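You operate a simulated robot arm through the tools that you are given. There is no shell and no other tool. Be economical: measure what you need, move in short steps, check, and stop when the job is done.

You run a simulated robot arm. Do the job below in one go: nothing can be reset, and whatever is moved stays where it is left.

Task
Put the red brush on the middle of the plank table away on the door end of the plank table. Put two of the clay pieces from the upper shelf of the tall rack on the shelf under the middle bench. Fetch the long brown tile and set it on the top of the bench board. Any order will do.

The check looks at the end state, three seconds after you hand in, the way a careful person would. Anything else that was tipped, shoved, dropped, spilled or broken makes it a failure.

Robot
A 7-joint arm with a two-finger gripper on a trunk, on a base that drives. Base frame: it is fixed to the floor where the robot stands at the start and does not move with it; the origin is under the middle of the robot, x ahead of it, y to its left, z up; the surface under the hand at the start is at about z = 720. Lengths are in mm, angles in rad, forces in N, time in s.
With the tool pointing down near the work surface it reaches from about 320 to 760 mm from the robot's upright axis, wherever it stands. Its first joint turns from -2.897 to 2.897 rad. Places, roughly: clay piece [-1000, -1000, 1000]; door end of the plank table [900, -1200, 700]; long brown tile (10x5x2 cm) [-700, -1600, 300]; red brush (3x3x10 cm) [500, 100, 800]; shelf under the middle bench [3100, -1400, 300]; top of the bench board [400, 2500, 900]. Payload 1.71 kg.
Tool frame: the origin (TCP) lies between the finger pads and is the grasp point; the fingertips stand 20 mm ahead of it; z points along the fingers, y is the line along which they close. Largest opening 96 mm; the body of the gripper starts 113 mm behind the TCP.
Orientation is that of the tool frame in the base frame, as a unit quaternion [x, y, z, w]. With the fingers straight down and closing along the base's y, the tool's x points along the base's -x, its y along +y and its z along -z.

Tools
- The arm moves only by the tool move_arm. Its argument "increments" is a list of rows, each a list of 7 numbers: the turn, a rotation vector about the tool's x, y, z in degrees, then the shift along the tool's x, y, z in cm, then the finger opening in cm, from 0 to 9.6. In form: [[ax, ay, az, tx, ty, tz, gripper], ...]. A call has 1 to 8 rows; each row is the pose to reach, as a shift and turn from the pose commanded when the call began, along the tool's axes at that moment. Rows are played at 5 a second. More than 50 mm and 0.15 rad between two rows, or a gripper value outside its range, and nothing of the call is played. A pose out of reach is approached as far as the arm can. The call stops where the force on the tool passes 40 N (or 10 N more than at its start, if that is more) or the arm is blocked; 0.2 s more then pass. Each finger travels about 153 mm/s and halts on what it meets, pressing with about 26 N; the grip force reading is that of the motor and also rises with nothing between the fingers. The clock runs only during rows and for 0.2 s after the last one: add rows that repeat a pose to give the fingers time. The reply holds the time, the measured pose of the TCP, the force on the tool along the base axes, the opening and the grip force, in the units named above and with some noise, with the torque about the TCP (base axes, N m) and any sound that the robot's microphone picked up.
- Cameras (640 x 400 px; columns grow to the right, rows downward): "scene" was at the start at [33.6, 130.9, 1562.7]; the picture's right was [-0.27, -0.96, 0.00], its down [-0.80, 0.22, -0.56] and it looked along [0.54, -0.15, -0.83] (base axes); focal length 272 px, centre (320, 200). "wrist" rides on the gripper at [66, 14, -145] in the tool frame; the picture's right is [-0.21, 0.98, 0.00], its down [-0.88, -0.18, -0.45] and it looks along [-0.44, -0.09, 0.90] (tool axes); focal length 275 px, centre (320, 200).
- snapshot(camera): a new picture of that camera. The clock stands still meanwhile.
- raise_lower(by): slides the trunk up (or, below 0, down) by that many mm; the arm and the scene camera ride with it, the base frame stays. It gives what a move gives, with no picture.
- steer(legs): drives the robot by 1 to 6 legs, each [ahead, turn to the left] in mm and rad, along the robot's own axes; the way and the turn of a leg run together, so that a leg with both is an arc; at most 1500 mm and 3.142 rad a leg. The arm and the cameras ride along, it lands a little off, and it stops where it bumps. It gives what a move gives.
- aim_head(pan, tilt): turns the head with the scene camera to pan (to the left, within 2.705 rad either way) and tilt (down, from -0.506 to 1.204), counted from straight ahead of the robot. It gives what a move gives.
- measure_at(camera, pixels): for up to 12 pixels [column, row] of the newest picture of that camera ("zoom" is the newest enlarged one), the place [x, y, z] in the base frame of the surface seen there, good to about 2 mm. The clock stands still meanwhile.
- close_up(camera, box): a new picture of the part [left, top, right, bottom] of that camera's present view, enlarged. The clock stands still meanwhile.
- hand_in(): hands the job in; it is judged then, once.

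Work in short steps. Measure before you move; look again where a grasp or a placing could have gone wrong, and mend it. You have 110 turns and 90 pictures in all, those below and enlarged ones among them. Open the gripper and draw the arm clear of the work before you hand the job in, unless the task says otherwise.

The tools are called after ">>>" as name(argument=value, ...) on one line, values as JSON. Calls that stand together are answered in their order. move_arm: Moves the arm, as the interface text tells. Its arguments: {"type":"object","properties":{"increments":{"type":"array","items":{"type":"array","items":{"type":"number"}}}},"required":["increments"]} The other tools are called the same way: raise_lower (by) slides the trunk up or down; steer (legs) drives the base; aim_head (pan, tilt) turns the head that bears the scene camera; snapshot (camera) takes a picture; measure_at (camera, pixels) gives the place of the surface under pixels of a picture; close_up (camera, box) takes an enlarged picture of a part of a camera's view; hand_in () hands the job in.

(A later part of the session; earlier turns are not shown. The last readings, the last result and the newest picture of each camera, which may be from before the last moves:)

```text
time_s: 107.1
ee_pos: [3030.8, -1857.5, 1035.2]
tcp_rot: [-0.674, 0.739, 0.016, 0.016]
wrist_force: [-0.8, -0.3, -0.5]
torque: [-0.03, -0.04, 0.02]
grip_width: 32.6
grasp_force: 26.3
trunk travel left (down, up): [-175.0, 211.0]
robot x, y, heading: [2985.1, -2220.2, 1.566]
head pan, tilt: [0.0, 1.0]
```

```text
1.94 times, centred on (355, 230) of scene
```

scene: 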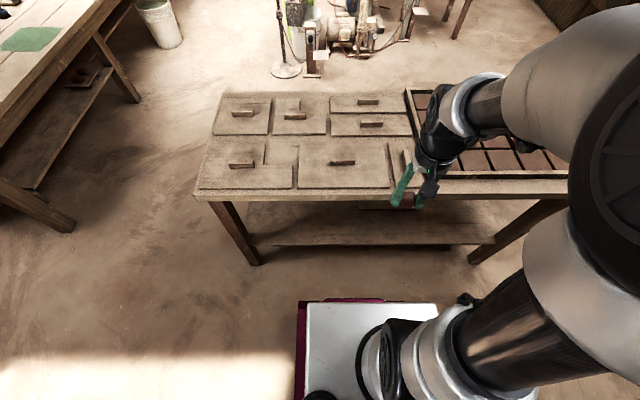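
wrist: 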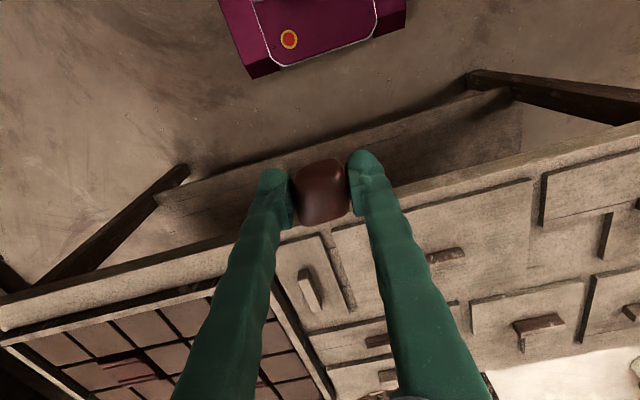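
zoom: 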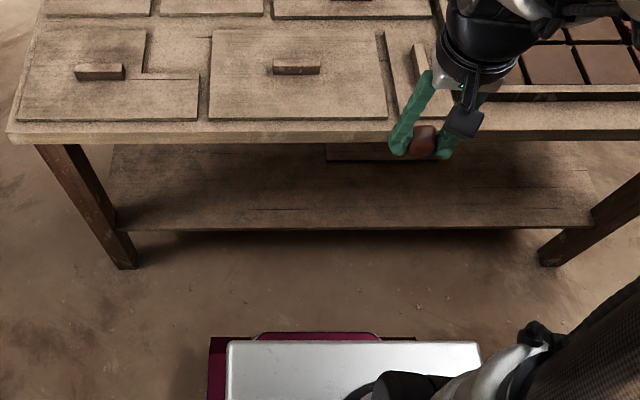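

Deck top is at z 920, so I must lower the trunk for the shelf at z 300. Plan: pose the hand low in front of the bench, then drive forward to insert it under. First, trunk down.

>>> raise_lower(by=-172)

>>> move_arm(increments=[[0, 0, 0, -0.7, 0, 4.8, 0], [0, 0, 0, -1.4, 0, 9.6, 0], [0, 0, 0, -2.1, 0, 14.4, 0], [0, 0, 0, -2.8, 0, 19.2, 0], [0, 0, 0, -3.4, 0, 24, 0], [0, 0, 0, -4.1, 0, 28.8, 0], [0, 0, 0, -4.8, 0, 33.6, 0], [0, 0, 0, -5.4, 0, 38.4, 0]])

```text
time_s: 109.1
ee_pos: [3030.8, -1858.7, 863.2]
tcp_rot: [-0.674, 0.739, 0.017, 0.016]
wrist_force: [0.7, -0.6, -1.2]
torque: [0.02, 0.03, 0.0]
grip_width: 33.1
grasp_force: 25.5
trunk travel left (down, up): [-3.0, 383.0]
robot x, y, heading: [2983.2, -2221.0, 1.564]
head pan, tilt: [0.0, 1.0]
```

```text
time_s: 110.9
ee_pos: [3036.9, -1787.9, 481.9]
tcp_rot: [-0.674, 0.738, 0.017, 0.016]
wrist_force: [0.7, 0.1, -0.3]
torque: [0.01, 0.02, 0.0]
grip_width: 32.9
grasp_force: 25.8
trunk travel left (down, up): [-3.0, 383.0]
robot x, y, heading: [2983.3, -2220.9, 1.568]
head pan, tilt: [0.0, 1.0]
```

Reached z 482. I continue to z≈345 while tilting the fingers forward ~12°.

>>> move_arm(increments=[[0, -3, 0, -0.3, 0, 3.5, 0], [0, -6, 0, -0.6, 0, 7, 0], [0, -9, 0, -0.9, 0, 10.5, 0], [0, -12, 0, -1.2, 0, 13.6, 0], [0, -12, 0, -1.2, 0, 13.6, 0]])

>>> snapshot(camera="wrist")

>>> snapshot(camera="scene")

```text
time_s: 112.1
ee_pos: [3036.5, -1768.7, 344.3]
tcp_rot: [-0.668, 0.733, 0.087, 0.093]
wrist_force: [0.2, -0.4, -0.4]
torque: [-0.03, 0.01, -0.03]
grip_width: 32.6
grasp_force: 26.3
trunk travel left (down, up): [-3.0, 383.0]
robot x, y, heading: [2982.0, -2221.1, 1.567]
head pan, tilt: [0.0, 1.0]
```

```text
57 pictures are left
```

wrist: 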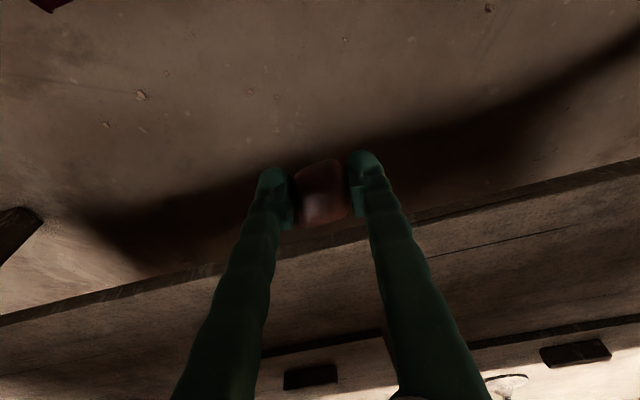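

```text
56 pictures are left
```

scene: 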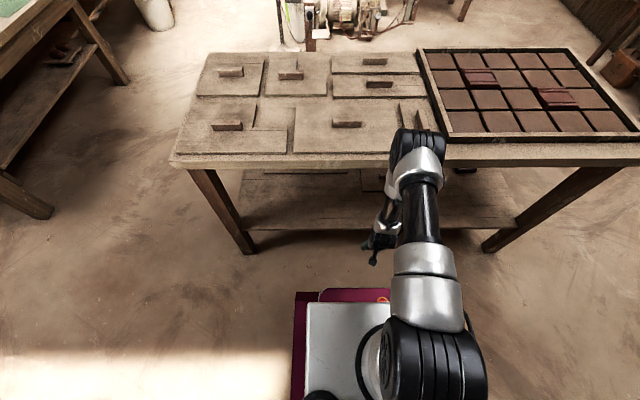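

The elbow appears near the bench edge in view at (410,150); I measure the elbow and upper arm points before driving.

>>> measure_at(camera="scene", pixels=[[405, 137], [420, 150], [440, 160], [410, 165], [420, 185], [395, 150], [375, 240], [400, 210], [350, 158]])

>>> measure_at(camera="wrist", pixels=[[300, 260], [200, 290], [500, 200], [320, 375], [300, 350], [550, 210]])

```text
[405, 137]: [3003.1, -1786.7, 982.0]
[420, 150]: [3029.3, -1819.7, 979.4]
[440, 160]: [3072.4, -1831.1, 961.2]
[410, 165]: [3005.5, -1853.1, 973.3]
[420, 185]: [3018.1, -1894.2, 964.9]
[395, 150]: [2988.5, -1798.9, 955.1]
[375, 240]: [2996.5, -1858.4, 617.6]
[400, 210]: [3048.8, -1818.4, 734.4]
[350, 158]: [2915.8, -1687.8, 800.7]
```

```text
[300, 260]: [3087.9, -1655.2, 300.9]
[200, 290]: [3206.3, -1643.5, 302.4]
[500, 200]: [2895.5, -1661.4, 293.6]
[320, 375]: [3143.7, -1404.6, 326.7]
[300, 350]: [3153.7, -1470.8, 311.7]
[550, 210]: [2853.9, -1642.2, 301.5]
```

Driving in would bring the forearm (front ≈ y -1800 at bench-top height) into the bench edge. I stretch the arm and tilt the fingers 15° more first, so the elbow lies further back.

>>> move_arm(increments=[[0, -4, 0, -1, 0, 0, 0], [0, -8, 0, -2, 0, 0.1, 0], [0, -12, 0, -3, 0, 0.2, 0], [0, -15, 0, -3.9, 0, 0.2, 0], [0, -15, 0, -3.9, 0, 0.2, 0]])

>>> snapshot(camera="scene")

>>> measure_at(camera="scene", pixels=[[405, 140], [400, 150], [420, 155], [400, 200], [395, 230], [385, 240]])

```text
time_s: 113.3
ee_pos: [3040.0, -1731.4, 354.3]
tcp_rot: [-0.651, 0.715, 0.173, 0.188]
wrist_force: [-1.0, 0.1, 0.1]
torque: [0.0, 0.02, -0.01]
grip_width: 32.7
grasp_force: 25.7
trunk travel left (down, up): [-3.0, 383.0]
robot x, y, heading: [2977.7, -2218.4, 1.563]
head pan, tilt: [0.0, 1.0]
```

```text
55 pictures are left
```

scene: 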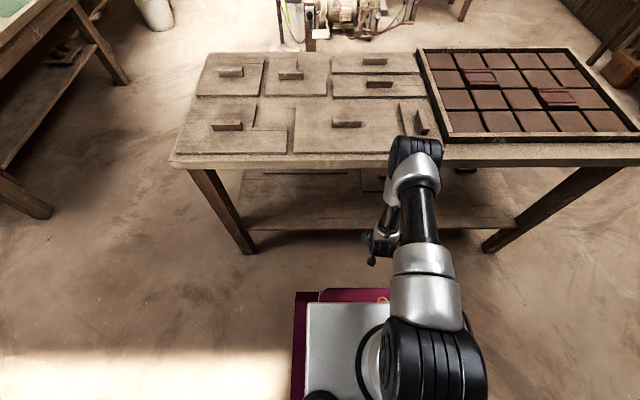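

```text
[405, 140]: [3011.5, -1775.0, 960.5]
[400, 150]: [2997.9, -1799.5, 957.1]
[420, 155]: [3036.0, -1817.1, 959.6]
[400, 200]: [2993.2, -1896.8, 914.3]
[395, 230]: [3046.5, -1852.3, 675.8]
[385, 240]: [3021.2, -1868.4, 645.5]
```

Elbow is still forward (-1775); the arm has more stretch. I extend 73 mm forward at the same height so that only ~50 mm of driving is needed.

>>> move_arm(increments=[[0, 0, 0, -1.6, 0, 0.9, 0], [0, 0, 0, -3.2, 0, 1.8, 0], [0, 0, 0, -4.8, 0, 2.7, 0], [0, 0, 0, -6.3, 0, 3.6, 0], [0, 0, 0, -6.3, 0, 3.6, 0]])

>>> snapshot(camera="scene")

>>> measure_at(camera="scene", pixels=[[405, 145], [400, 155], [420, 155], [395, 230], [385, 235], [400, 220]])

```text
time_s: 114.5
ee_pos: [3047.2, -1659.1, 354.2]
tcp_rot: [-0.651, 0.715, 0.174, 0.187]
wrist_force: [-0.4, -0.1, -0.4]
torque: [0.01, 0.0, 0.02]
grip_width: 32.8
grasp_force: 25.6
trunk travel left (down, up): [-3.0, 383.0]
robot x, y, heading: [2982.1, -2216.6, 1.567]
head pan, tilt: [0.0, 1.0]
```

```text
54 pictures are left
```

scene: 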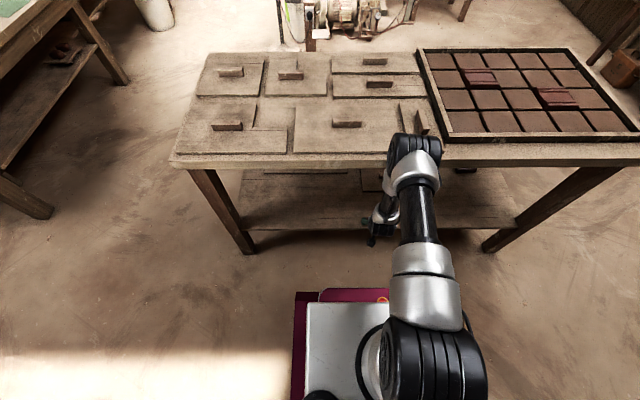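

```text
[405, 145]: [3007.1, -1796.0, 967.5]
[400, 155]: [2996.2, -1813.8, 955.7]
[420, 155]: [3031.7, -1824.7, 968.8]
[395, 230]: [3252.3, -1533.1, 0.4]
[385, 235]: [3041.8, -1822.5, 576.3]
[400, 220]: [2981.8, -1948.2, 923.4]
```

Forearm front is about y -1790; a 52 mm drive leaves ~55 mm to the bench edge. I drive forward.

>>> steer(legs=[[52, 0]])

>>> snapshot(camera="wrist")

>>> measure_at(camera="wrist", pixels=[[320, 150], [320, 190], [320, 270], [420, 200], [250, 250], [320, 215]])

```text
time_s: 115.4
ee_pos: [3047.7, -1635.4, 358.0]
tcp_rot: [-0.651, 0.715, 0.172, 0.186]
wrist_force: [0.2, 0.0, -0.2]
torque: [0.0, -0.04, 0.01]
grip_width: 32.4
grasp_force: 26.6
trunk travel left (down, up): [-3.0, 383.0]
robot x, y, heading: [2987.8, -2183.4, 1.565]
head pan, tilt: [0.0, 1.0]
stopped in leg 1: the robot was blocked; the commanded pose is now the measured one
```

```text
53 pictures are left
```

wrist: 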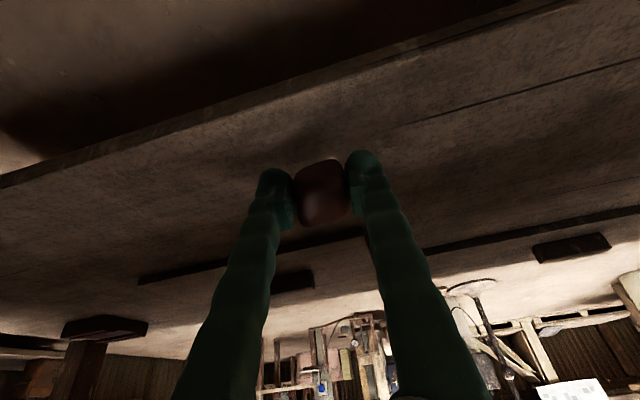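

```text
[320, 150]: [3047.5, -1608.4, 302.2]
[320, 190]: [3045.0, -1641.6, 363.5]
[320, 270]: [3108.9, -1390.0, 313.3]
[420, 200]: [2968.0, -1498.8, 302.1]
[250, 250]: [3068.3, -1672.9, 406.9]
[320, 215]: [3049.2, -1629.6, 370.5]
```

The drive was blocked after ~34 mm. I look for what's touching, before anything else.

>>> aim_head(pan=0.25, tilt=1.15)

>>> snapshot(camera="scene")

```text
time_s: 116.2
ee_pos: [3047.6, -1634.4, 357.3]
tcp_rot: [-0.65, 0.716, 0.173, 0.187]
wrist_force: [-0.1, -0.2, -0.5]
torque: [-0.03, 0.03, 0.0]
grip_width: 32.5
grasp_force: 25.9
trunk travel left (down, up): [-3.0, 383.0]
robot x, y, heading: [2982.3, -2183.6, 1.567]
head pan, tilt: [0.25, 1.15]
```

```text
52 pictures are left
```

scene: 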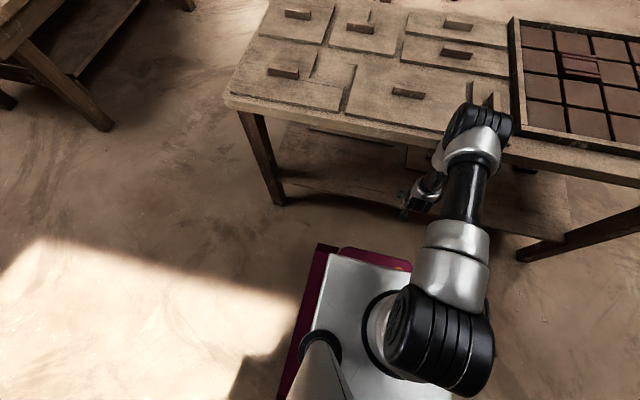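

>>> measure_at(camera="scene", pixels=[[470, 105], [460, 115], [450, 130], [445, 150], [440, 165], [432, 180], [465, 150], [380, 252], [400, 110], [330, 120]])

>>> close_up(camera="scene", box=[360, 80, 560, 230])

```text
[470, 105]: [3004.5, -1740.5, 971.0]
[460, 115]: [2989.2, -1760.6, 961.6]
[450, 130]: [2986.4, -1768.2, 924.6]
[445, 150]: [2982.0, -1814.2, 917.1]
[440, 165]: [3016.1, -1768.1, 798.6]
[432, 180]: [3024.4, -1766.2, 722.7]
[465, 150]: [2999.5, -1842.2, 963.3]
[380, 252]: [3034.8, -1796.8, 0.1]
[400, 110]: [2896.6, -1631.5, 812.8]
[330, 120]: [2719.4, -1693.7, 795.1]
```

```text
2.67 times, centred on (460, 155) of scene
```

zoom: 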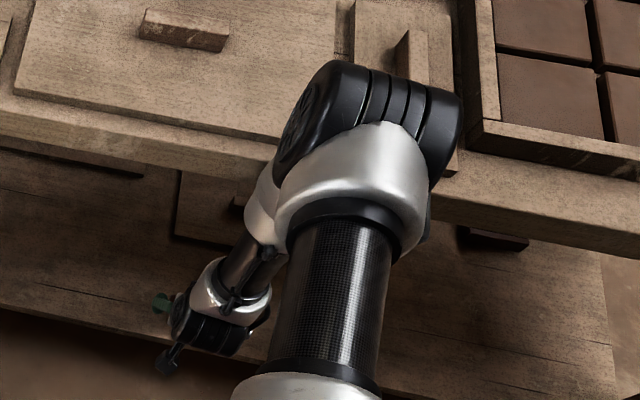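

The forearm likely met the bench edge. I back off 75 mm and instead reach in with the arm, which stretches it and pulls the elbow back.

>>> steer(legs=[[-75, 0]])

>>> move_arm(increments=[[0, 0, 0, -2.2, 0, 1.2, 0], [0, 0, 0, -4.4, 0, 2.4, 0], [0, 0, 0, -6.5, 0, 3.6, 0], [0, 0, 0, -8.6, 0, 4.8, 0], [0, 0, 0, -8.6, 0, 4.8, 0]])

>>> snapshot(camera="scene")

```text
time_s: 117.2
ee_pos: [3047.0, -1709.4, 358.0]
tcp_rot: [-0.65, 0.716, 0.173, 0.186]
wrist_force: [-0.1, -0.1, 0.3]
torque: [-0.01, 0.02, 0.03]
grip_width: 32.8
grasp_force: 25.8
trunk travel left (down, up): [-3.0, 383.0]
robot x, y, heading: [2984.4, -2257.8, 1.563]
head pan, tilt: [0.25, 1.15]
```

```text
time_s: 118.5
ee_pos: [3056.6, -1616.1, 367.1]
tcp_rot: [-0.649, 0.714, 0.178, 0.192]
wrist_force: [1.3, 0.0, -0.2]
torque: [0.05, -0.04, -0.02]
grip_width: 32.8
grasp_force: 25.9
trunk travel left (down, up): [-3.0, 383.0]
robot x, y, heading: [2984.5, -2258.5, 1.563]
head pan, tilt: [0.25, 1.15]
```

```text
50 pictures are left
```

scene: 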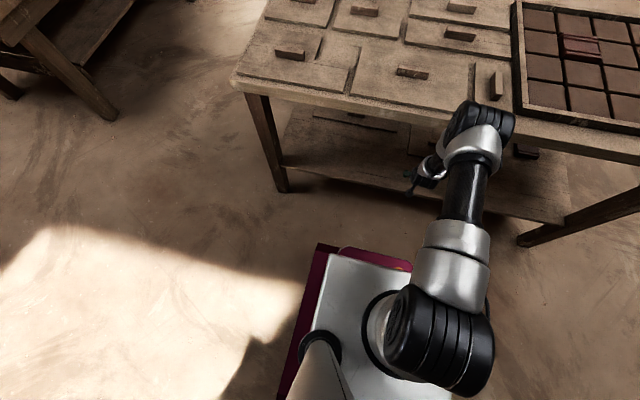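

The arm is at full stretch (z 367). I check the elbow's margin.

>>> measure_at(camera="scene", pixels=[[470, 104], [458, 115], [450, 135], [442, 158], [438, 165], [475, 118]])

```text
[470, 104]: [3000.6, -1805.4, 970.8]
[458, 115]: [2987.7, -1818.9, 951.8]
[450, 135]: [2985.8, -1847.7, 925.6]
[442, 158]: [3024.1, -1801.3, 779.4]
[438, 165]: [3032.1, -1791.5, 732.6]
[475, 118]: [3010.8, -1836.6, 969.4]
```

Likely wrist joint limit: the forward tilt costs reach. I rotate back ~14° toward vertical while lowering 22 mm, then re-measure.

>>> move_arm(increments=[[0, 4, 0, 0.2, 0, 0.3, 0], [0, 8, 0, 0.4, 0, 0.6, 0], [0, 12, 0, 0.6, 0, 0.9, 0], [0, 14, 0, 0.8, 0, 1.4, 0], [0, 14, 0, 1.1, 0, 1.9, 0], [0, 14, 0, 1.1, 0, 1.9, 0]])

>>> snapshot(camera="scene")

>>> measure_at(camera="scene", pixels=[[470, 104], [458, 115], [450, 135], [442, 158], [438, 165], [475, 118]])

>>> snapshot(camera="wrist")

```text
time_s: 119.8
ee_pos: [3056.8, -1615.0, 345.4]
tcp_rot: [-0.666, 0.732, 0.098, 0.101]
wrist_force: [-0.6, -0.4, -0.6]
torque: [0.01, 0.0, -0.04]
grip_width: 32.8
grasp_force: 26.8
trunk travel left (down, up): [-3.0, 383.0]
robot x, y, heading: [2985.0, -2259.1, 1.57]
head pan, tilt: [0.25, 1.15]
```

```text
49 pictures are left
```

scene: 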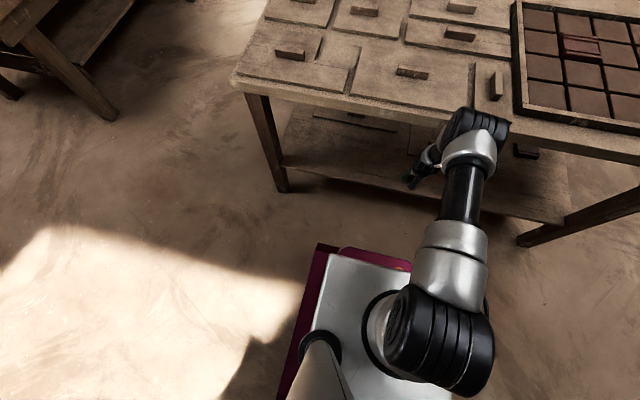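

```text
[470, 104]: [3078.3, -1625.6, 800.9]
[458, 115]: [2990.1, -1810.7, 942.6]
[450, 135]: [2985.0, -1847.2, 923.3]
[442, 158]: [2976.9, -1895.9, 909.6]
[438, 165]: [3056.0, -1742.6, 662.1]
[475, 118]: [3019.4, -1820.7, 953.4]
```

```text
48 pictures are left
```

wrist: 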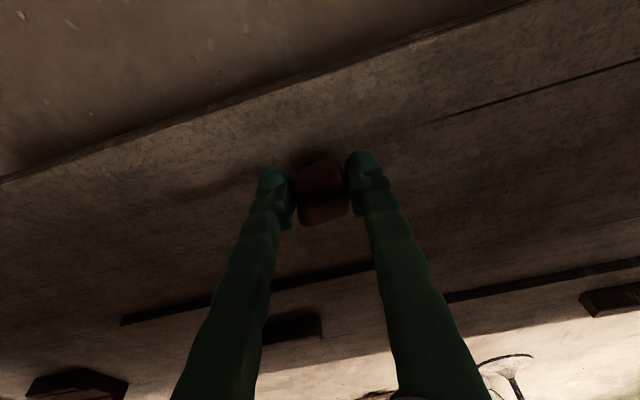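

Good: elbow moved lower/back and there's reach. I lower gently to the shelf (~22 mm).

>>> move_arm(increments=[[0, 0, 0, 0.2, 0, 0.7, 0], [0, 0, 0, 0.4, 0, 1.4, 0], [0, 0, 0, 0.5, 0, 1.8, 0], [0, 0, 0, 0.6, 0, 2.1, 0], [0, 0, 0, 0.6, 0, 2.1, 0]])

```text
time_s: 121.0
ee_pos: [3056.6, -1615.1, 323.6]
tcp_rot: [-0.666, 0.732, 0.097, 0.103]
wrist_force: [-0.1, 0.3, -0.2]
torque: [0.0, 0.01, -0.04]
grip_width: 32.8
grasp_force: 25.4
trunk travel left (down, up): [-3.0, 383.0]
robot x, y, heading: [2981.8, -2255.4, 1.568]
head pan, tilt: [0.25, 1.15]
```

No contact yet; I go down up to 4 mm more.

>>> move_arm(increments=[[0, 0, 0, 0, 0, 0.15, 0], [0, 0, 0, 0.1, 0, 0.3, 0], [0, 0, 0, 0.1, 0, 0.4, 0]])

>>> close_up(camera="wrist", box=[240, 130, 400, 240])

```text
time_s: 121.8
ee_pos: [3055.8, -1614.0, 321.2]
tcp_rot: [-0.666, 0.732, 0.099, 0.104]
wrist_force: [-1.6, -8.7, 29.1]
torque: [-0.41, -0.22, -0.08]
grip_width: 32.8
grasp_force: 26.3
trunk travel left (down, up): [-3.0, 383.0]
robot x, y, heading: [2981.4, -2257.2, 1.565]
head pan, tilt: [0.25, 1.15]
```

```text
3.64 times, centred on (320, 185) of wrist
```

zoom: 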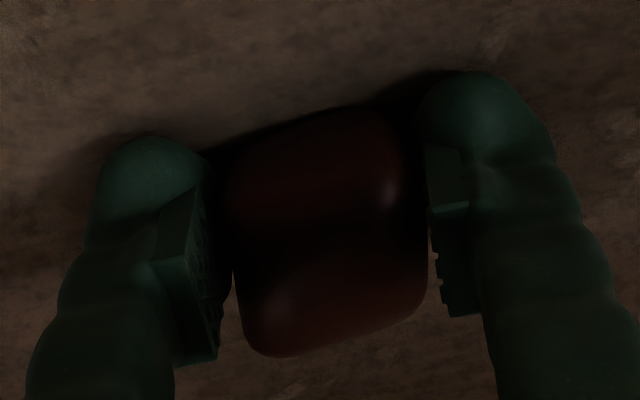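

Contact 29 N. I ease 1 mm, open, and withdraw along the finger axis.

>>> move_arm(increments=[[0, 0, 0, 0, 0, -0.15, 0], [0, 0, 0, 0, 0, -0.15, 4], [0, 0, 0, 0, 0, -0.15, 6], [0, 0, 0, 0, 0, -0.15, 6], [0, 0, 0, 0, 0, -1.5, 6], [0, 0, 0, 0, 0, -3, 6], [0, 0, 0, 0, 0, -5, 6], [0, 0, 0, 0, 0, -5, 6]])

>>> snapshot(camera="wrist")

```text
time_s: 123.7
ee_pos: [3054.8, -1629.2, 365.4]
tcp_rot: [-0.666, 0.733, 0.097, 0.102]
wrist_force: [-0.2, 0.5, 0.8]
torque: [-0.04, 0.02, 0.02]
grip_width: 60.0
grasp_force: 0.1
trunk travel left (down, up): [-3.0, 383.0]
robot x, y, heading: [2982.2, -2257.7, 1.566]
head pan, tilt: [0.25, 1.15]
```

```text
46 pictures are left
```

wrist: 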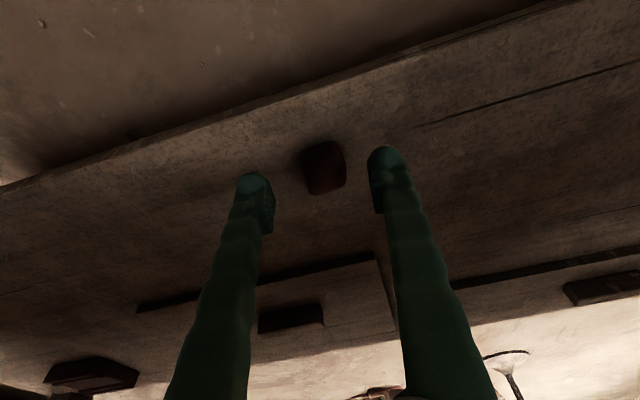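

Clay A sits on the shelf. I back out 90 mm, then raise the hand.

>>> steer(legs=[[-90, 0]])

>>> move_arm(increments=[[0, 0, 0, 1, 0, -4, 6], [0, 2, 0, 2.5, 0, -8, 6], [0, 4, 0, 4, 0, -12, 6], [0, 6, 0, 5.5, 0, -16.5, 6], [0, 8, 0, 7, 0, -21, 6], [0, 10, 0, 7, 0, -25.8, 6], [0, 12, 0, 7, 0, -30.6, 6], [0, 14, 0, 7, 0, -35.4, 6]])

>>> raise_lower(by=172)

```text
time_s: 124.8
ee_pos: [3055.7, -1717.6, 366.0]
tcp_rot: [-0.666, 0.733, 0.098, 0.103]
wrist_force: [-0.1, 0.0, 0.3]
torque: [-0.01, 0.02, -0.02]
grip_width: 60.1
grasp_force: 0.1
trunk travel left (down, up): [-3.0, 383.0]
robot x, y, heading: [2980.2, -2345.4, 1.562]
head pan, tilt: [0.25, 1.15]
```

```text
time_s: 126.6
ee_pos: [3041.2, -1894.7, 693.1]
tcp_rot: [-0.672, 0.74, 0.021, 0.017]
wrist_force: [0.0, 0.2, -0.9]
torque: [0.0, 0.0, 0.0]
grip_width: 60.1
grasp_force: 0.0
trunk travel left (down, up): [-3.0, 383.0]
robot x, y, heading: [2984.8, -2349.1, 1.563]
head pan, tilt: [0.25, 1.15]
```

```text
time_s: 128.5
ee_pos: [3041.4, -1895.1, 865.0]
tcp_rot: [-0.672, 0.74, 0.021, 0.018]
wrist_force: [-0.7, -0.1, -0.7]
torque: [0.02, 0.01, -0.06]
grip_width: 59.8
grasp_force: 0.0
trunk travel left (down, up): [-175.0, 211.0]
robot x, y, heading: [2982.5, -2349.7, 1.566]
head pan, tilt: [0.25, 1.15]
```

Now I lift the hand to travel height, check the clay and bench, and prepare to drive back.

>>> move_arm(increments=[[0, 1, 0, 1.5, 0, -4, 6], [0, 2, 0, 3, 0, -8, 6], [0, 2.5, 0, 4.5, 0, -12, 6], [0, 2.5, 0, 6, 0, -16, 6]])

>>> aim_head(pan=0.0, tilt=0.9)

>>> close_up(camera="scene", box=[180, 130, 560, 330])

>>> steer(legs=[[0, 1.525], [1490, 0], [1490, 0]])

```text
time_s: 129.5
ee_pos: [3035.9, -1963.7, 1021.5]
tcp_rot: [-0.673, 0.74, 0.006, 0.001]
wrist_force: [-0.3, 0.2, 0.1]
torque: [0.02, 0.01, -0.03]
grip_width: 59.8
grasp_force: 0.2
trunk travel left (down, up): [-175.0, 211.0]
robot x, y, heading: [2978.8, -2346.3, 1.559]
head pan, tilt: [0.25, 1.15]
```

```text
time_s: 130.3
ee_pos: [3035.3, -1962.7, 1020.9]
tcp_rot: [-0.672, 0.74, 0.007, 0.001]
wrist_force: [-0.5, 0.3, -0.1]
torque: [0.01, 0.02, 0.0]
grip_width: 60.0
grasp_force: 0.0
trunk travel left (down, up): [-175.0, 211.0]
robot x, y, heading: [2986.8, -2348.0, 1.562]
head pan, tilt: [0.0, 0.901]
```

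```text
1.68 times, centred on (370, 230) of scene
```

zoom: 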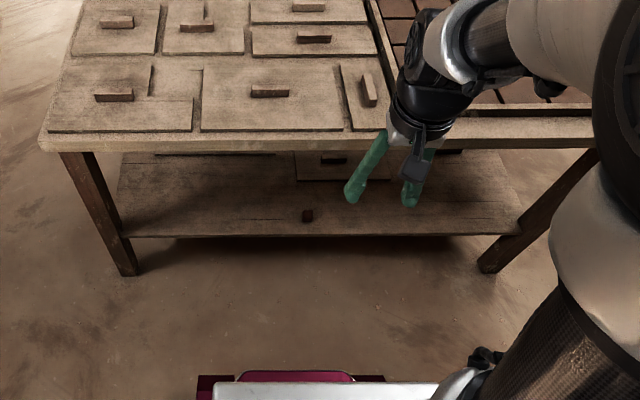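

```text
time_s: 150.2
ee_pos: [-386.9, -2153.3, 1020.7]
tcp_rot: [0.998, -0.064, -0.005, 0.004]
wrist_force: [0.2, -0.5, -0.6]
torque: [-0.03, 0.01, 0.0]
grip_width: 59.9
grasp_force: 0.2
trunk travel left (down, up): [-175.0, 211.0]
robot x, y, heading: [-4.4, -2218.5, 3.103]
head pan, tilt: [0.0, 0.901]
```

Clay A is safely on the shelf. Now I go to the side bench: turn to +y, drive ~615, turn to face -x.

>>> steer(legs=[[0, -1.532], [612, 0], [0, 1.571]])

>>> aim_head(pan=0.0, tilt=0.95)

>>> snapshot(camera="scene")

```text
time_s: 162.8
ee_pos: [-380.7, -1560.8, 1026.1]
tcp_rot: [0.999, -0.042, -0.013, 0.003]
wrist_force: [-0.5, 0.0, 0.4]
torque: [0.02, -0.01, 0.03]
grip_width: 60.2
grasp_force: 0.1
trunk travel left (down, up): [-175.0, 211.0]
robot x, y, heading: [-10.7, -1601.9, -3.141]
head pan, tilt: [0.0, 0.901]
```

```text
time_s: 163.4
ee_pos: [-365.5, -1559.1, 1031.1]
tcp_rot: [0.999, -0.042, -0.021, 0.004]
wrist_force: [0.1, 0.8, -0.2]
torque: [-0.02, 0.05, -0.02]
grip_width: 60.1
grasp_force: 0.1
trunk travel left (down, up): [-175.0, 211.0]
robot x, y, heading: [-9.8, -1601.3, -3.142]
head pan, tilt: [0.0, 0.949]
```

```text
44 pictures are left
```

scene: 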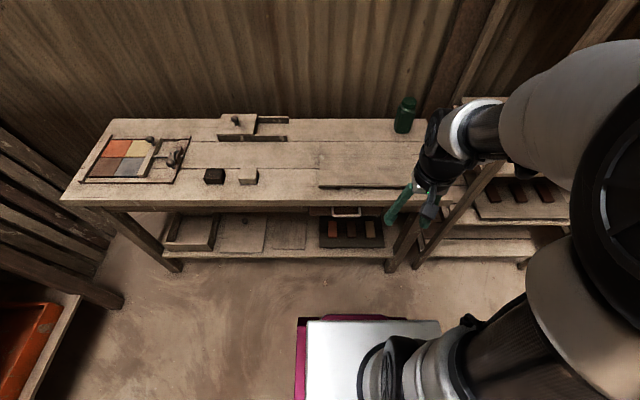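

The three tiles are at (333-370, 229). I lower the trunk (needed anyway, and a better view) and zoom in.

>>> raise_lower(by=-172)

>>> close_up(camera="scene", box=[290, 170, 430, 260])

```text
time_s: 165.3
ee_pos: [-364.3, -1560.1, 859.4]
tcp_rot: [0.999, -0.043, -0.022, 0.004]
wrist_force: [-0.1, 0.4, -0.3]
torque: [0.01, 0.0, 0.03]
grip_width: 59.8
grasp_force: 0.2
trunk travel left (down, up): [-3.0, 383.0]
robot x, y, heading: [-12.0, -1602.4, -3.14]
head pan, tilt: [0.0, 0.949]
```

```text
4.44 times, centred on (360, 215) of scene
```

zoom: 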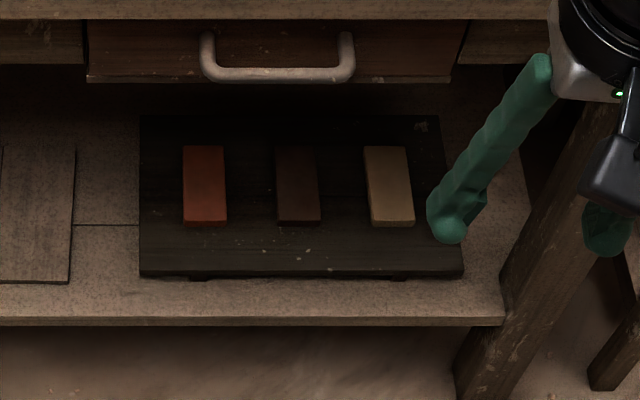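

>>> measure_at(camera="zoom", pixels=[[300, 152], [300, 215], [278, 190], [318, 200], [225, 180], [368, 190], [300, 265], [300, 318], [280, 72], [300, 15], [300, 240], [120, 80]])

```text
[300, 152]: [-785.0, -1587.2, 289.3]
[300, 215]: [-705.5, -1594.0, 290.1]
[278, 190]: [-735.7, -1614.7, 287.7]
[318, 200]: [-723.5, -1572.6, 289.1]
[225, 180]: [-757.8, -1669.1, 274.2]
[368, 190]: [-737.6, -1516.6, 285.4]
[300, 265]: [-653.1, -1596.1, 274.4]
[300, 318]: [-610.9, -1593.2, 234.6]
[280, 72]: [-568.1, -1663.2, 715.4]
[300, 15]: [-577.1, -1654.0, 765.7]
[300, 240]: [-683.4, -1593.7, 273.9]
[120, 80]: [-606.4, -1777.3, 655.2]
```

Tile: centre ≈(-745,-1593), top z 290 on a tray at 272; bench edge x -577, drawer handle to x -565. First I check tile edges for yaw, then descend in front of the bench.

>>> measure_at(camera="zoom", pixels=[[279, 152], [281, 214], [312, 152], [317, 214], [222, 150], [226, 215], [366, 150], [374, 215], [320, 40], [340, 60]])

>>> move_arm(increments=[[0, 0, -1, -1.4, 0.6, 4.7, 7], [0, 0, -2, -2.8, 1.1, 9.4, 7], [0, 0, -3, -4.2, 1.7, 14.1, 7], [0, 0, -4, -5.6, 2.2, 18.8, 7], [0, 0, -5, -7, 2.8, 23.5, 7], [0, 0, -5, -8.4, 3.3, 28.2, 7], [0, 0, -5, -9.8, 3.9, 32.9, 7], [0, 0, -5, -11.2, 4.4, 37.6, 7]])

```text
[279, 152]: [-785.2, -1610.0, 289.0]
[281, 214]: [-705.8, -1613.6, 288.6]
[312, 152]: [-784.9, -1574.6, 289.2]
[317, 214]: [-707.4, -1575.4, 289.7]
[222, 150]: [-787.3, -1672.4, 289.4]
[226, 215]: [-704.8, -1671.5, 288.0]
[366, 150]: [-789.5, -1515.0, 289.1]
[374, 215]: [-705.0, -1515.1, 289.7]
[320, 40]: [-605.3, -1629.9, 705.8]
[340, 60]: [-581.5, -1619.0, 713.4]
```

```text
time_s: 167.1
ee_pos: [-496.2, -1596.6, 488.3]
tcp_rot: [1.0, 0.001, -0.022, 0.003]
wrist_force: [-0.5, 0.1, 0.3]
torque: [0.05, 0.05, 0.0]
grip_width: 69.9
grasp_force: 0.2
trunk travel left (down, up): [-3.0, 383.0]
robot x, y, heading: [-14.1, -1604.5, -3.138]
head pan, tilt: [0.0, 0.949]
```

Tile is aligned with x, centre (-746,-1593). I lower to z≈335 while tilting the fingers forward 22°.

>>> move_arm(increments=[[0, -5.5, 0, 0.2, -0.1, 4, 7], [0, -11, 0, 0.4, -0.2, 8, 7], [0, -16.5, 0, 0.6, -0.3, 12, 7], [0, -22, 0, 0.7, -0.3, 15.3, 7], [0, -22, 0, 0.7, -0.3, 15.3, 7]])

```text
time_s: 168.3
ee_pos: [-497.1, -1595.5, 335.5]
tcp_rot: [0.977, 0.0, -0.211, 0.003]
wrist_force: [0.0, 0.4, -0.4]
torque: [-0.02, -0.02, 0.0]
grip_width: 70.0
grasp_force: 0.1
trunk travel left (down, up): [-3.0, 383.0]
robot x, y, heading: [-7.9, -1602.3, -3.142]
head pan, tilt: [0.0, 0.949]
```

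Now I extend 85 mm forward at constant height to stretch the arm, and check the elbow.

>>> move_arm(increments=[[0, 0, 0, -2.6, -0.1, 1.2, 7], [0, 0, 0, -5.2, -0.2, 2.4, 7], [0, 0, 0, -7.7, -0.2, 3.5, 7], [0, 0, 0, -7.7, -0.2, 3.5, 7]])

>>> snapshot(camera="scene")

```text
time_s: 169.3
ee_pos: [-580.1, -1592.5, 335.3]
tcp_rot: [0.977, 0.0, -0.211, 0.003]
wrist_force: [-0.3, 0.2, 0.7]
torque: [0.02, 0.0, 0.01]
grip_width: 70.0
grasp_force: 0.0
trunk travel left (down, up): [-3.0, 383.0]
robot x, y, heading: [-7.9, -1602.6, -3.136]
head pan, tilt: [0.0, 0.949]
```

```text
42 pictures are left
```

scene: 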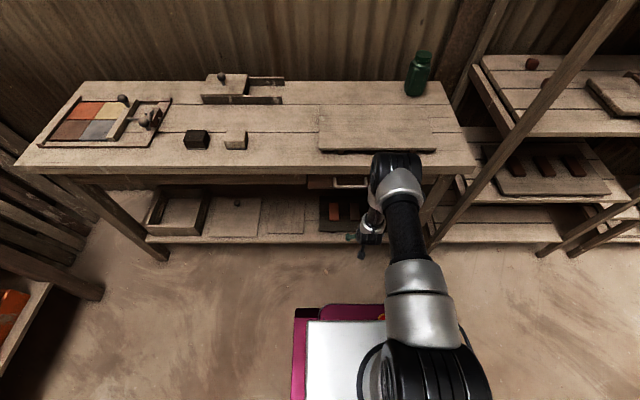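

>>> measure_at(camera="scene", pixels=[[395, 155], [380, 162], [372, 180], [375, 200], [378, 215], [370, 235], [385, 205], [350, 180], [400, 168]])

>>> close_up(camera="scene", box=[310, 130, 470, 270])

```text
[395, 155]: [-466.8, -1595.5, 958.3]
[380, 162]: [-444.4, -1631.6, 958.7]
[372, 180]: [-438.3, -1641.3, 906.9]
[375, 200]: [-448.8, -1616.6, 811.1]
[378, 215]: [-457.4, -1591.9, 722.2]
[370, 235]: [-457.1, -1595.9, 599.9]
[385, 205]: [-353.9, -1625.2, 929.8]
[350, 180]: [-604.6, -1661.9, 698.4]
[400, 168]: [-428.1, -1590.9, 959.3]
```

```text
2.86 times, centred on (390, 200) of scene
```

zoom: 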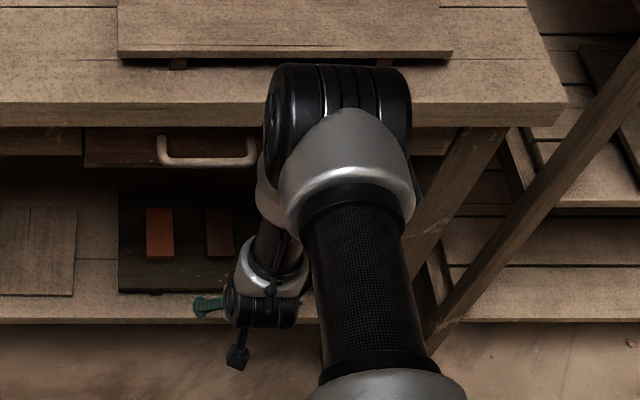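

The elbow can't go lower, so I can only reach ~0.12 m inside the bench edge. Plan: grip just the tile's near end (x≈-700), slide it outward on its tray, then regrip. I extend to d≈620 with a steeper hand.

>>> move_arm(increments=[[0, 3, 0, -1.5, 0, 0.6, 7], [0, 6, 0, -3.0, 0, 1.3, 7], [0, 9, 0, -4.2, 0, 1.9, 7], [0, 9, 0, -4.2, 0, 1.9, 7]])

>>> aim_head(pan=0.45, tilt=0.95)

>>> snapshot(camera="scene")

```text
time_s: 170.3
ee_pos: [-627.1, -1593.8, 335.3]
tcp_rot: [0.991, 0.0, -0.134, 0.003]
wrist_force: [0.7, -0.1, 0.1]
torque: [0.0, -0.02, -0.02]
grip_width: 70.0
grasp_force: 0.0
trunk travel left (down, up): [-3.0, 383.0]
robot x, y, heading: [-6.5, -1597.1, -3.138]
head pan, tilt: [0.0, 0.949]
```

```text
time_s: 171.2
ee_pos: [-626.6, -1593.8, 336.0]
tcp_rot: [0.991, 0.0, -0.134, 0.004]
wrist_force: [0.7, -0.3, 0.6]
torque: [-0.01, 0.02, 0.04]
grip_width: 70.0
grasp_force: 0.1
trunk travel left (down, up): [-3.0, 383.0]
robot x, y, heading: [-11.6, -1602.8, -3.136]
head pan, tilt: [0.45, 0.949]
```

```text
40 pictures are left
```

scene: 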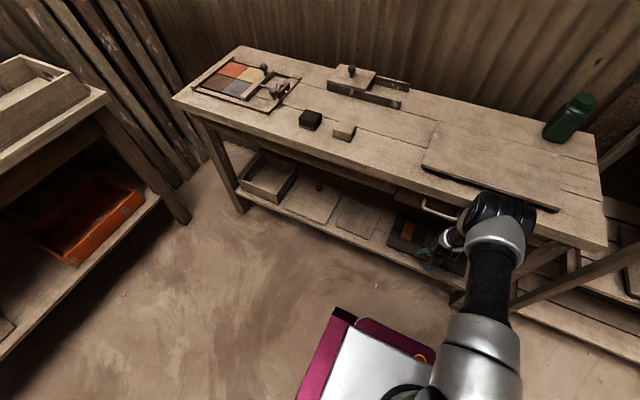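

>>> close_up(camera="scene", box=[390, 170, 550, 290])

>>> measure_at(camera="zoom", pixels=[[400, 85], [330, 130], [300, 170], [290, 215], [290, 250], [270, 260], [310, 250], [250, 265], [150, 290], [340, 110], [600, 200], [160, 150]])

```text
3.33 times, centred on (470, 230) of scene
```

zoom: 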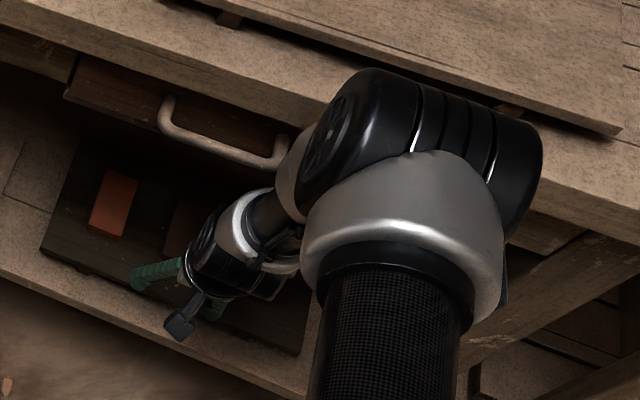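

```text
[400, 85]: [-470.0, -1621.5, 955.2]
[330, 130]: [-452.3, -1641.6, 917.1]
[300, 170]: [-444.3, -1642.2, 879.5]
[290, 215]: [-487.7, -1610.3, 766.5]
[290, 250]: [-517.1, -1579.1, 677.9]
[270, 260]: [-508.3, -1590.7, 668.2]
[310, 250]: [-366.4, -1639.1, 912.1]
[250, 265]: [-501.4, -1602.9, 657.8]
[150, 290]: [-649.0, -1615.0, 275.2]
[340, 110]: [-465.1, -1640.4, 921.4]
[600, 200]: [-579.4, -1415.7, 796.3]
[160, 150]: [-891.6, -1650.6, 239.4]
```

I need the true shoulder/elbow geometry to know what reach is possible. I look straight down at the arm.

>>> aim_head(pan=-0.1, tilt=1.2)

>>> snapshot(camera="scene")

>>> measure_at(camera="scene", pixels=[[360, 330], [400, 330], [430, 300], [380, 370], [400, 250], [395, 200], [385, 170], [390, 120], [370, 125], [330, 330], [370, 150], [410, 380]])

```text
time_s: 172.2
ee_pos: [-626.4, -1592.3, 335.1]
tcp_rot: [0.991, 0.0, -0.133, 0.003]
wrist_force: [-0.2, -0.3, -0.3]
torque: [-0.01, -0.01, 0.0]
grip_width: 70.1
grasp_force: 0.1
trunk travel left (down, up): [-3.0, 383.0]
robot x, y, heading: [-11.5, -1600.3, -3.136]
head pan, tilt: [-0.099, 1.201]
```

```text
38 pictures are left
```

scene: 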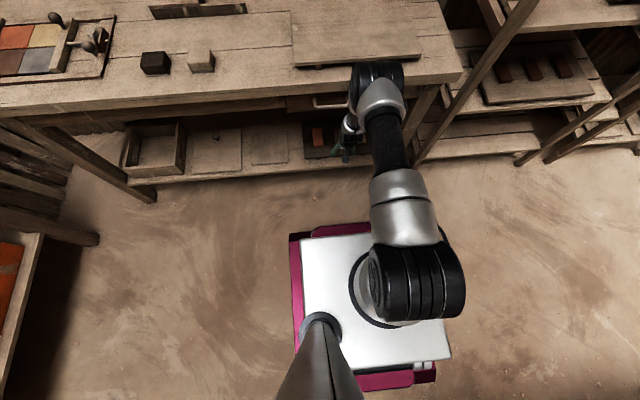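

```text
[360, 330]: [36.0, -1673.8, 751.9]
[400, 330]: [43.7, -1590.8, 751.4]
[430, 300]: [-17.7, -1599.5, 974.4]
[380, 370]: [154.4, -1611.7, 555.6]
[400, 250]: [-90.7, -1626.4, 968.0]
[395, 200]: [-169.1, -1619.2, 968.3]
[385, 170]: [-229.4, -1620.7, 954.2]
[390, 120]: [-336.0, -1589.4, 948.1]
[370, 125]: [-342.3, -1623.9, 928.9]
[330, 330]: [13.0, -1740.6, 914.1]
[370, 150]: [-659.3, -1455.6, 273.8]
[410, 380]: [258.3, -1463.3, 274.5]
```

Upper arm is horizontal at z≈0.90 and can still dip, so extending further is possible without driving. I extend 50 mm more and re-measure the forearm.

>>> move_arm(increments=[[0, 0, 0, -2.4, 0, 0.65, 7], [0, 0, 0, -4.8, 0, 1.3, 7], [0, 0, 0, -4.8, 0, 1.3, 7]])

>>> aim_head(pan=0.3, tilt=0.9)

>>> close_up(camera="scene", box=[360, 150, 520, 270])

```text
time_s: 173.0
ee_pos: [-660.2, -1587.1, 336.9]
tcp_rot: [0.992, -0.004, -0.129, 0.005]
wrist_force: [0.8, 0.4, -0.1]
torque: [0.01, 0.01, 0.01]
grip_width: 70.0
grasp_force: 0.0
trunk travel left (down, up): [-3.0, 383.0]
robot x, y, heading: [-11.4, -1601.8, 3.14]
head pan, tilt: [-0.099, 1.201]
```

```text
time_s: 173.9
ee_pos: [-661.4, -1589.2, 335.6]
tcp_rot: [0.991, -0.002, -0.131, 0.004]
wrist_force: [0.1, -0.4, -0.1]
torque: [0.01, 0.0, 0.0]
grip_width: 69.9
grasp_force: 0.0
trunk travel left (down, up): [-3.0, 383.0]
robot x, y, heading: [-10.6, -1603.3, -3.143]
head pan, tilt: [0.3, 0.901]
```

```text
3.33 times, centred on (440, 210) of scene
```

zoom: 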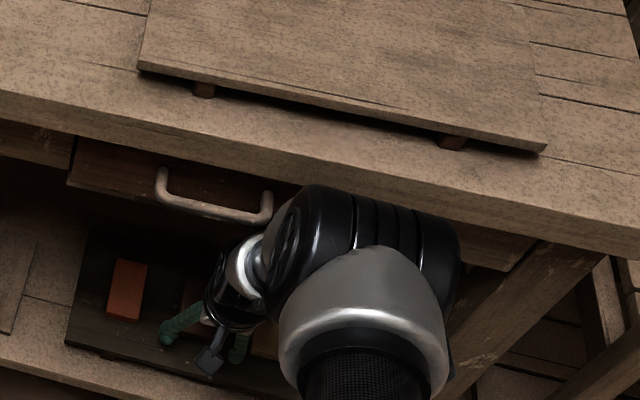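

The elbow dropped a lot. I measure it.

>>> measure_at(camera="zoom", pixels=[[330, 190], [300, 215], [270, 260], [285, 290], [360, 195], [420, 205], [245, 270], [340, 260], [268, 205], [225, 310], [300, 170]])

```text
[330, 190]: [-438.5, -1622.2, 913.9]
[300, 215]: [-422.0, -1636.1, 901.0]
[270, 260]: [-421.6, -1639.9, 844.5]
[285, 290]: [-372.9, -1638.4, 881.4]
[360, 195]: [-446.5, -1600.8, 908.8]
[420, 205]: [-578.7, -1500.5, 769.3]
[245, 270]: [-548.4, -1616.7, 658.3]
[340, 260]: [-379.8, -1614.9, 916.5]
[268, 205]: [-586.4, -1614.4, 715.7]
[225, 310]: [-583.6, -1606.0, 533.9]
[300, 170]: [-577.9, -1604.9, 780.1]
```

Now the arm is truly stretched (elbow front -447, lean ~27°), so reaching ~0.16 m inside is feasible, but the drawer handle (end at y≈-1614) would be near the forearm. I pull back and shift the base ~100 mm toward the rack to pass beside the handle.

>>> move_arm(increments=[[0, 0, 0, 3, 0, -0.8, 7], [0, 0, 0, 6, 0, -1.6, 7], [0, 0, 0, 8, 0, -2.1, 7]])

>>> steer(legs=[[-45, 0], [0, 0.6], [-180, 0], [0, -0.6]])

```text
time_s: 174.7
ee_pos: [-597.7, -1596.1, 335.2]
tcp_rot: [0.991, 0.001, -0.135, 0.004]
wrist_force: [-0.1, -0.4, -0.1]
torque: [-0.01, -0.03, -0.01]
grip_width: 70.2
grasp_force: 0.0
trunk travel left (down, up): [-3.0, 383.0]
robot x, y, heading: [-11.4, -1602.9, -3.13]
head pan, tilt: [0.3, 0.901]
```

```text
time_s: 178.6
ee_pos: [-326.2, -1837.2, 354.7]
tcp_rot: [0.944, 0.294, -0.143, 0.049]
wrist_force: [0.4, -0.2, -0.3]
torque: [0.0, 0.0, 0.01]
grip_width: 70.0
grasp_force: 0.0
trunk travel left (down, up): [-3.0, 383.0]
robot x, y, heading: [152.9, -1520.7, -2.557]
head pan, tilt: [0.3, 0.901]
stopped in leg 3: the robot was blocked; the commanded pose is now the measured one
```

Blocked near the plank table's corner. I ease forward 55 mm, turn to face the bench, and check the view behind for any shove.

>>> steer(legs=[[55, 0], [0, -0.585]])

>>> aim_head(pan=-2.65, tilt=0.8)

>>> snapshot(camera="scene")

```text
time_s: 181.5
ee_pos: [-468.9, -1548.0, 353.2]
tcp_rot: [0.989, 0.005, -0.149, 0.005]
wrist_force: [0.3, 0.8, 0.1]
torque: [-0.04, 0.03, 0.01]
grip_width: 69.9
grasp_force: 0.1
trunk travel left (down, up): [-3.0, 383.0]
robot x, y, heading: [104.3, -1555.6, 3.132]
head pan, tilt: [0.3, 0.901]
```

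```text
time_s: 184.1
ee_pos: [-462.7, -1546.5, 362.0]
tcp_rot: [0.988, 0.006, -0.157, 0.004]
wrist_force: [-0.4, 0.4, 0.4]
torque: [-0.02, 0.01, 0.04]
grip_width: 70.1
grasp_force: 0.0
trunk travel left (down, up): [-3.0, 383.0]
robot x, y, heading: [108.1, -1553.1, 3.136]
head pan, tilt: [-2.649, 0.799]
```

```text
36 pictures are left
```

scene: 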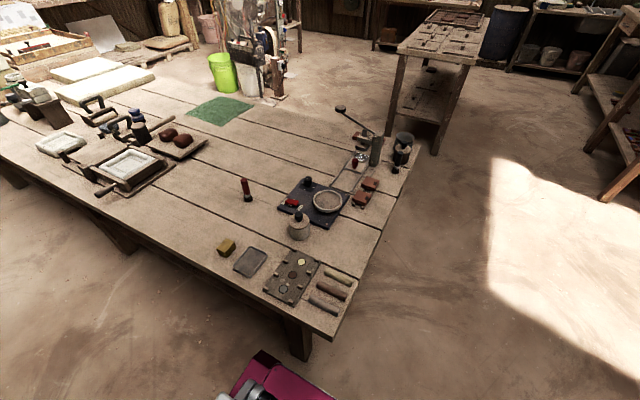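

Everything on the table still stands. I verify the brush and table corner positions.

>>> measure_at(camera="scene", pixels=[[247, 183], [225, 245], [340, 335], [300, 222]])

>>> aim_head(pan=0.2, tilt=0.95)

```text
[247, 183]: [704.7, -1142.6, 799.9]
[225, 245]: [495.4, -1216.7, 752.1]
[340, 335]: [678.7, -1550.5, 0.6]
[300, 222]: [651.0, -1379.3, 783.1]
```

```text
time_s: 186.6
ee_pos: [-462.7, -1548.2, 360.9]
tcp_rot: [0.988, 0.006, -0.157, 0.004]
wrist_force: [0.7, 0.6, 0.1]
torque: [-0.02, -0.01, -0.01]
grip_width: 70.0
grasp_force: 0.0
trunk travel left (down, up): [-3.0, 383.0]
robot x, y, heading: [103.7, -1553.2, 3.132]
head pan, tilt: [0.201, 0.949]
```

All intact. I shift a little more: turn right 0.25, forward 105, turn back.

>>> steer(legs=[[0, -0.25], [105, 0], [0, 0.258]])

```text
time_s: 189.8
ee_pos: [-565.5, -1525.7, 361.6]
tcp_rot: [0.988, 0.011, -0.157, 0.005]
wrist_force: [0.7, -0.5, -0.1]
torque: [0.01, 0.02, 0.01]
grip_width: 69.9
grasp_force: 0.1
trunk travel left (down, up): [-3.0, 383.0]
robot x, y, heading: [5.2, -1524.7, -3.14]
head pan, tilt: [0.201, 0.949]
```

Now I move to hover: y -1593, x ≈ -640, z 333, tilt ~66°.

>>> move_arm(increments=[[0, -1.5, 0.3, 0, 3.2, 0, 7], [0, -3, 0.6, -1, 6.5, 1.3, 7], [0, -4.5, 0.9, -3, 6.5, 2.6, 7], [0, -6, 1.2, -5, 6.5, 4, 7], [0, -6, 1.2, -6.4, 6.5, 5.1, 7], [0, -6, 1.2, -6.4, 6.5, 5.1, 7]])

>>> close_up(camera="scene", box=[320, 130, 520, 280])

```text
time_s: 191.2
ee_pos: [-635.2, -1592.9, 343.2]
tcp_rot: [0.976, 0.0, -0.217, 0.007]
wrist_force: [0.7, 0.2, -0.6]
torque: [-0.02, -0.01, -0.04]
grip_width: 70.2
grasp_force: 0.1
trunk travel left (down, up): [-3.0, 383.0]
robot x, y, heading: [2.7, -1527.0, -3.141]
head pan, tilt: [0.201, 0.949]
```

```text
2.67 times, centred on (420, 205) of scene
```

zoom: 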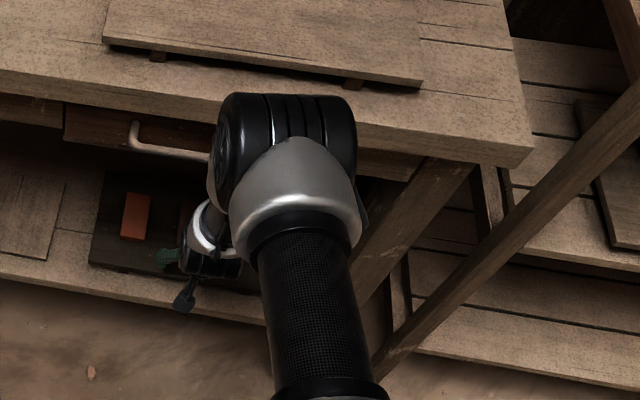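

>>> measure_at(camera="zoom", pixels=[[270, 98], [230, 105], [222, 180], [210, 215], [200, 235], [300, 110], [185, 260], [205, 155]])

>>> move_arm(increments=[[0, 3, 0, 0, 0, 0, 7], [0, 6, 0, 0, 0, 0, 7], [0, 9, 0, 0, 0, 0, 7], [0, 9, 0, 0, 0, 0, 7], [0, 9, 0, 0, 0, 0, 7]])

>>> close_up(camera="scene", box=[320, 130, 520, 280])

>>> measure_at(camera="zoom", pixels=[[270, 108], [230, 125], [222, 190], [210, 215], [200, 235], [300, 115], [185, 260], [205, 155]])

```text
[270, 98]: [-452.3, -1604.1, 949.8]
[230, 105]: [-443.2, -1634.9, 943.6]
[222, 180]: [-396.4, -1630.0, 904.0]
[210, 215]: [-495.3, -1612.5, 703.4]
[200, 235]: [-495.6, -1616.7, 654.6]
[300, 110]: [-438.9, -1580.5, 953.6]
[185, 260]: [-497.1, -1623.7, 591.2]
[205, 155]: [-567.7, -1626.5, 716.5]
```

```text
time_s: 192.3
ee_pos: [-635.4, -1592.7, 341.5]
tcp_rot: [0.99, 0.002, -0.139, 0.007]
wrist_force: [-0.1, -0.7, 0.9]
torque: [0.0, -0.01, 0.02]
grip_width: 69.9
grasp_force: 0.1
trunk travel left (down, up): [-3.0, 383.0]
robot x, y, heading: [5.4, -1528.3, -3.139]
head pan, tilt: [0.201, 0.949]
```

```text
2.67 times, centred on (420, 205) of scene
```

zoom: 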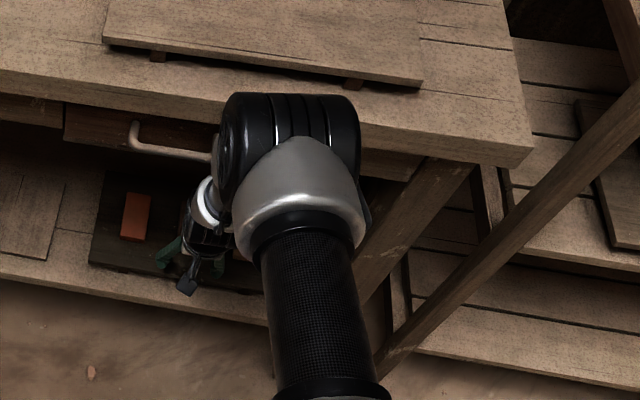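

```text
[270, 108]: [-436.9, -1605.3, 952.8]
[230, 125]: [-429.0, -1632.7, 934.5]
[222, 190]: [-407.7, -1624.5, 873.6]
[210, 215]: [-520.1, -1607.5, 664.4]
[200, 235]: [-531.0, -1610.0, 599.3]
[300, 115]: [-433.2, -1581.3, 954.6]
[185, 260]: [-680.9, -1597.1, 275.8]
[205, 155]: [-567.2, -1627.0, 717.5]
```

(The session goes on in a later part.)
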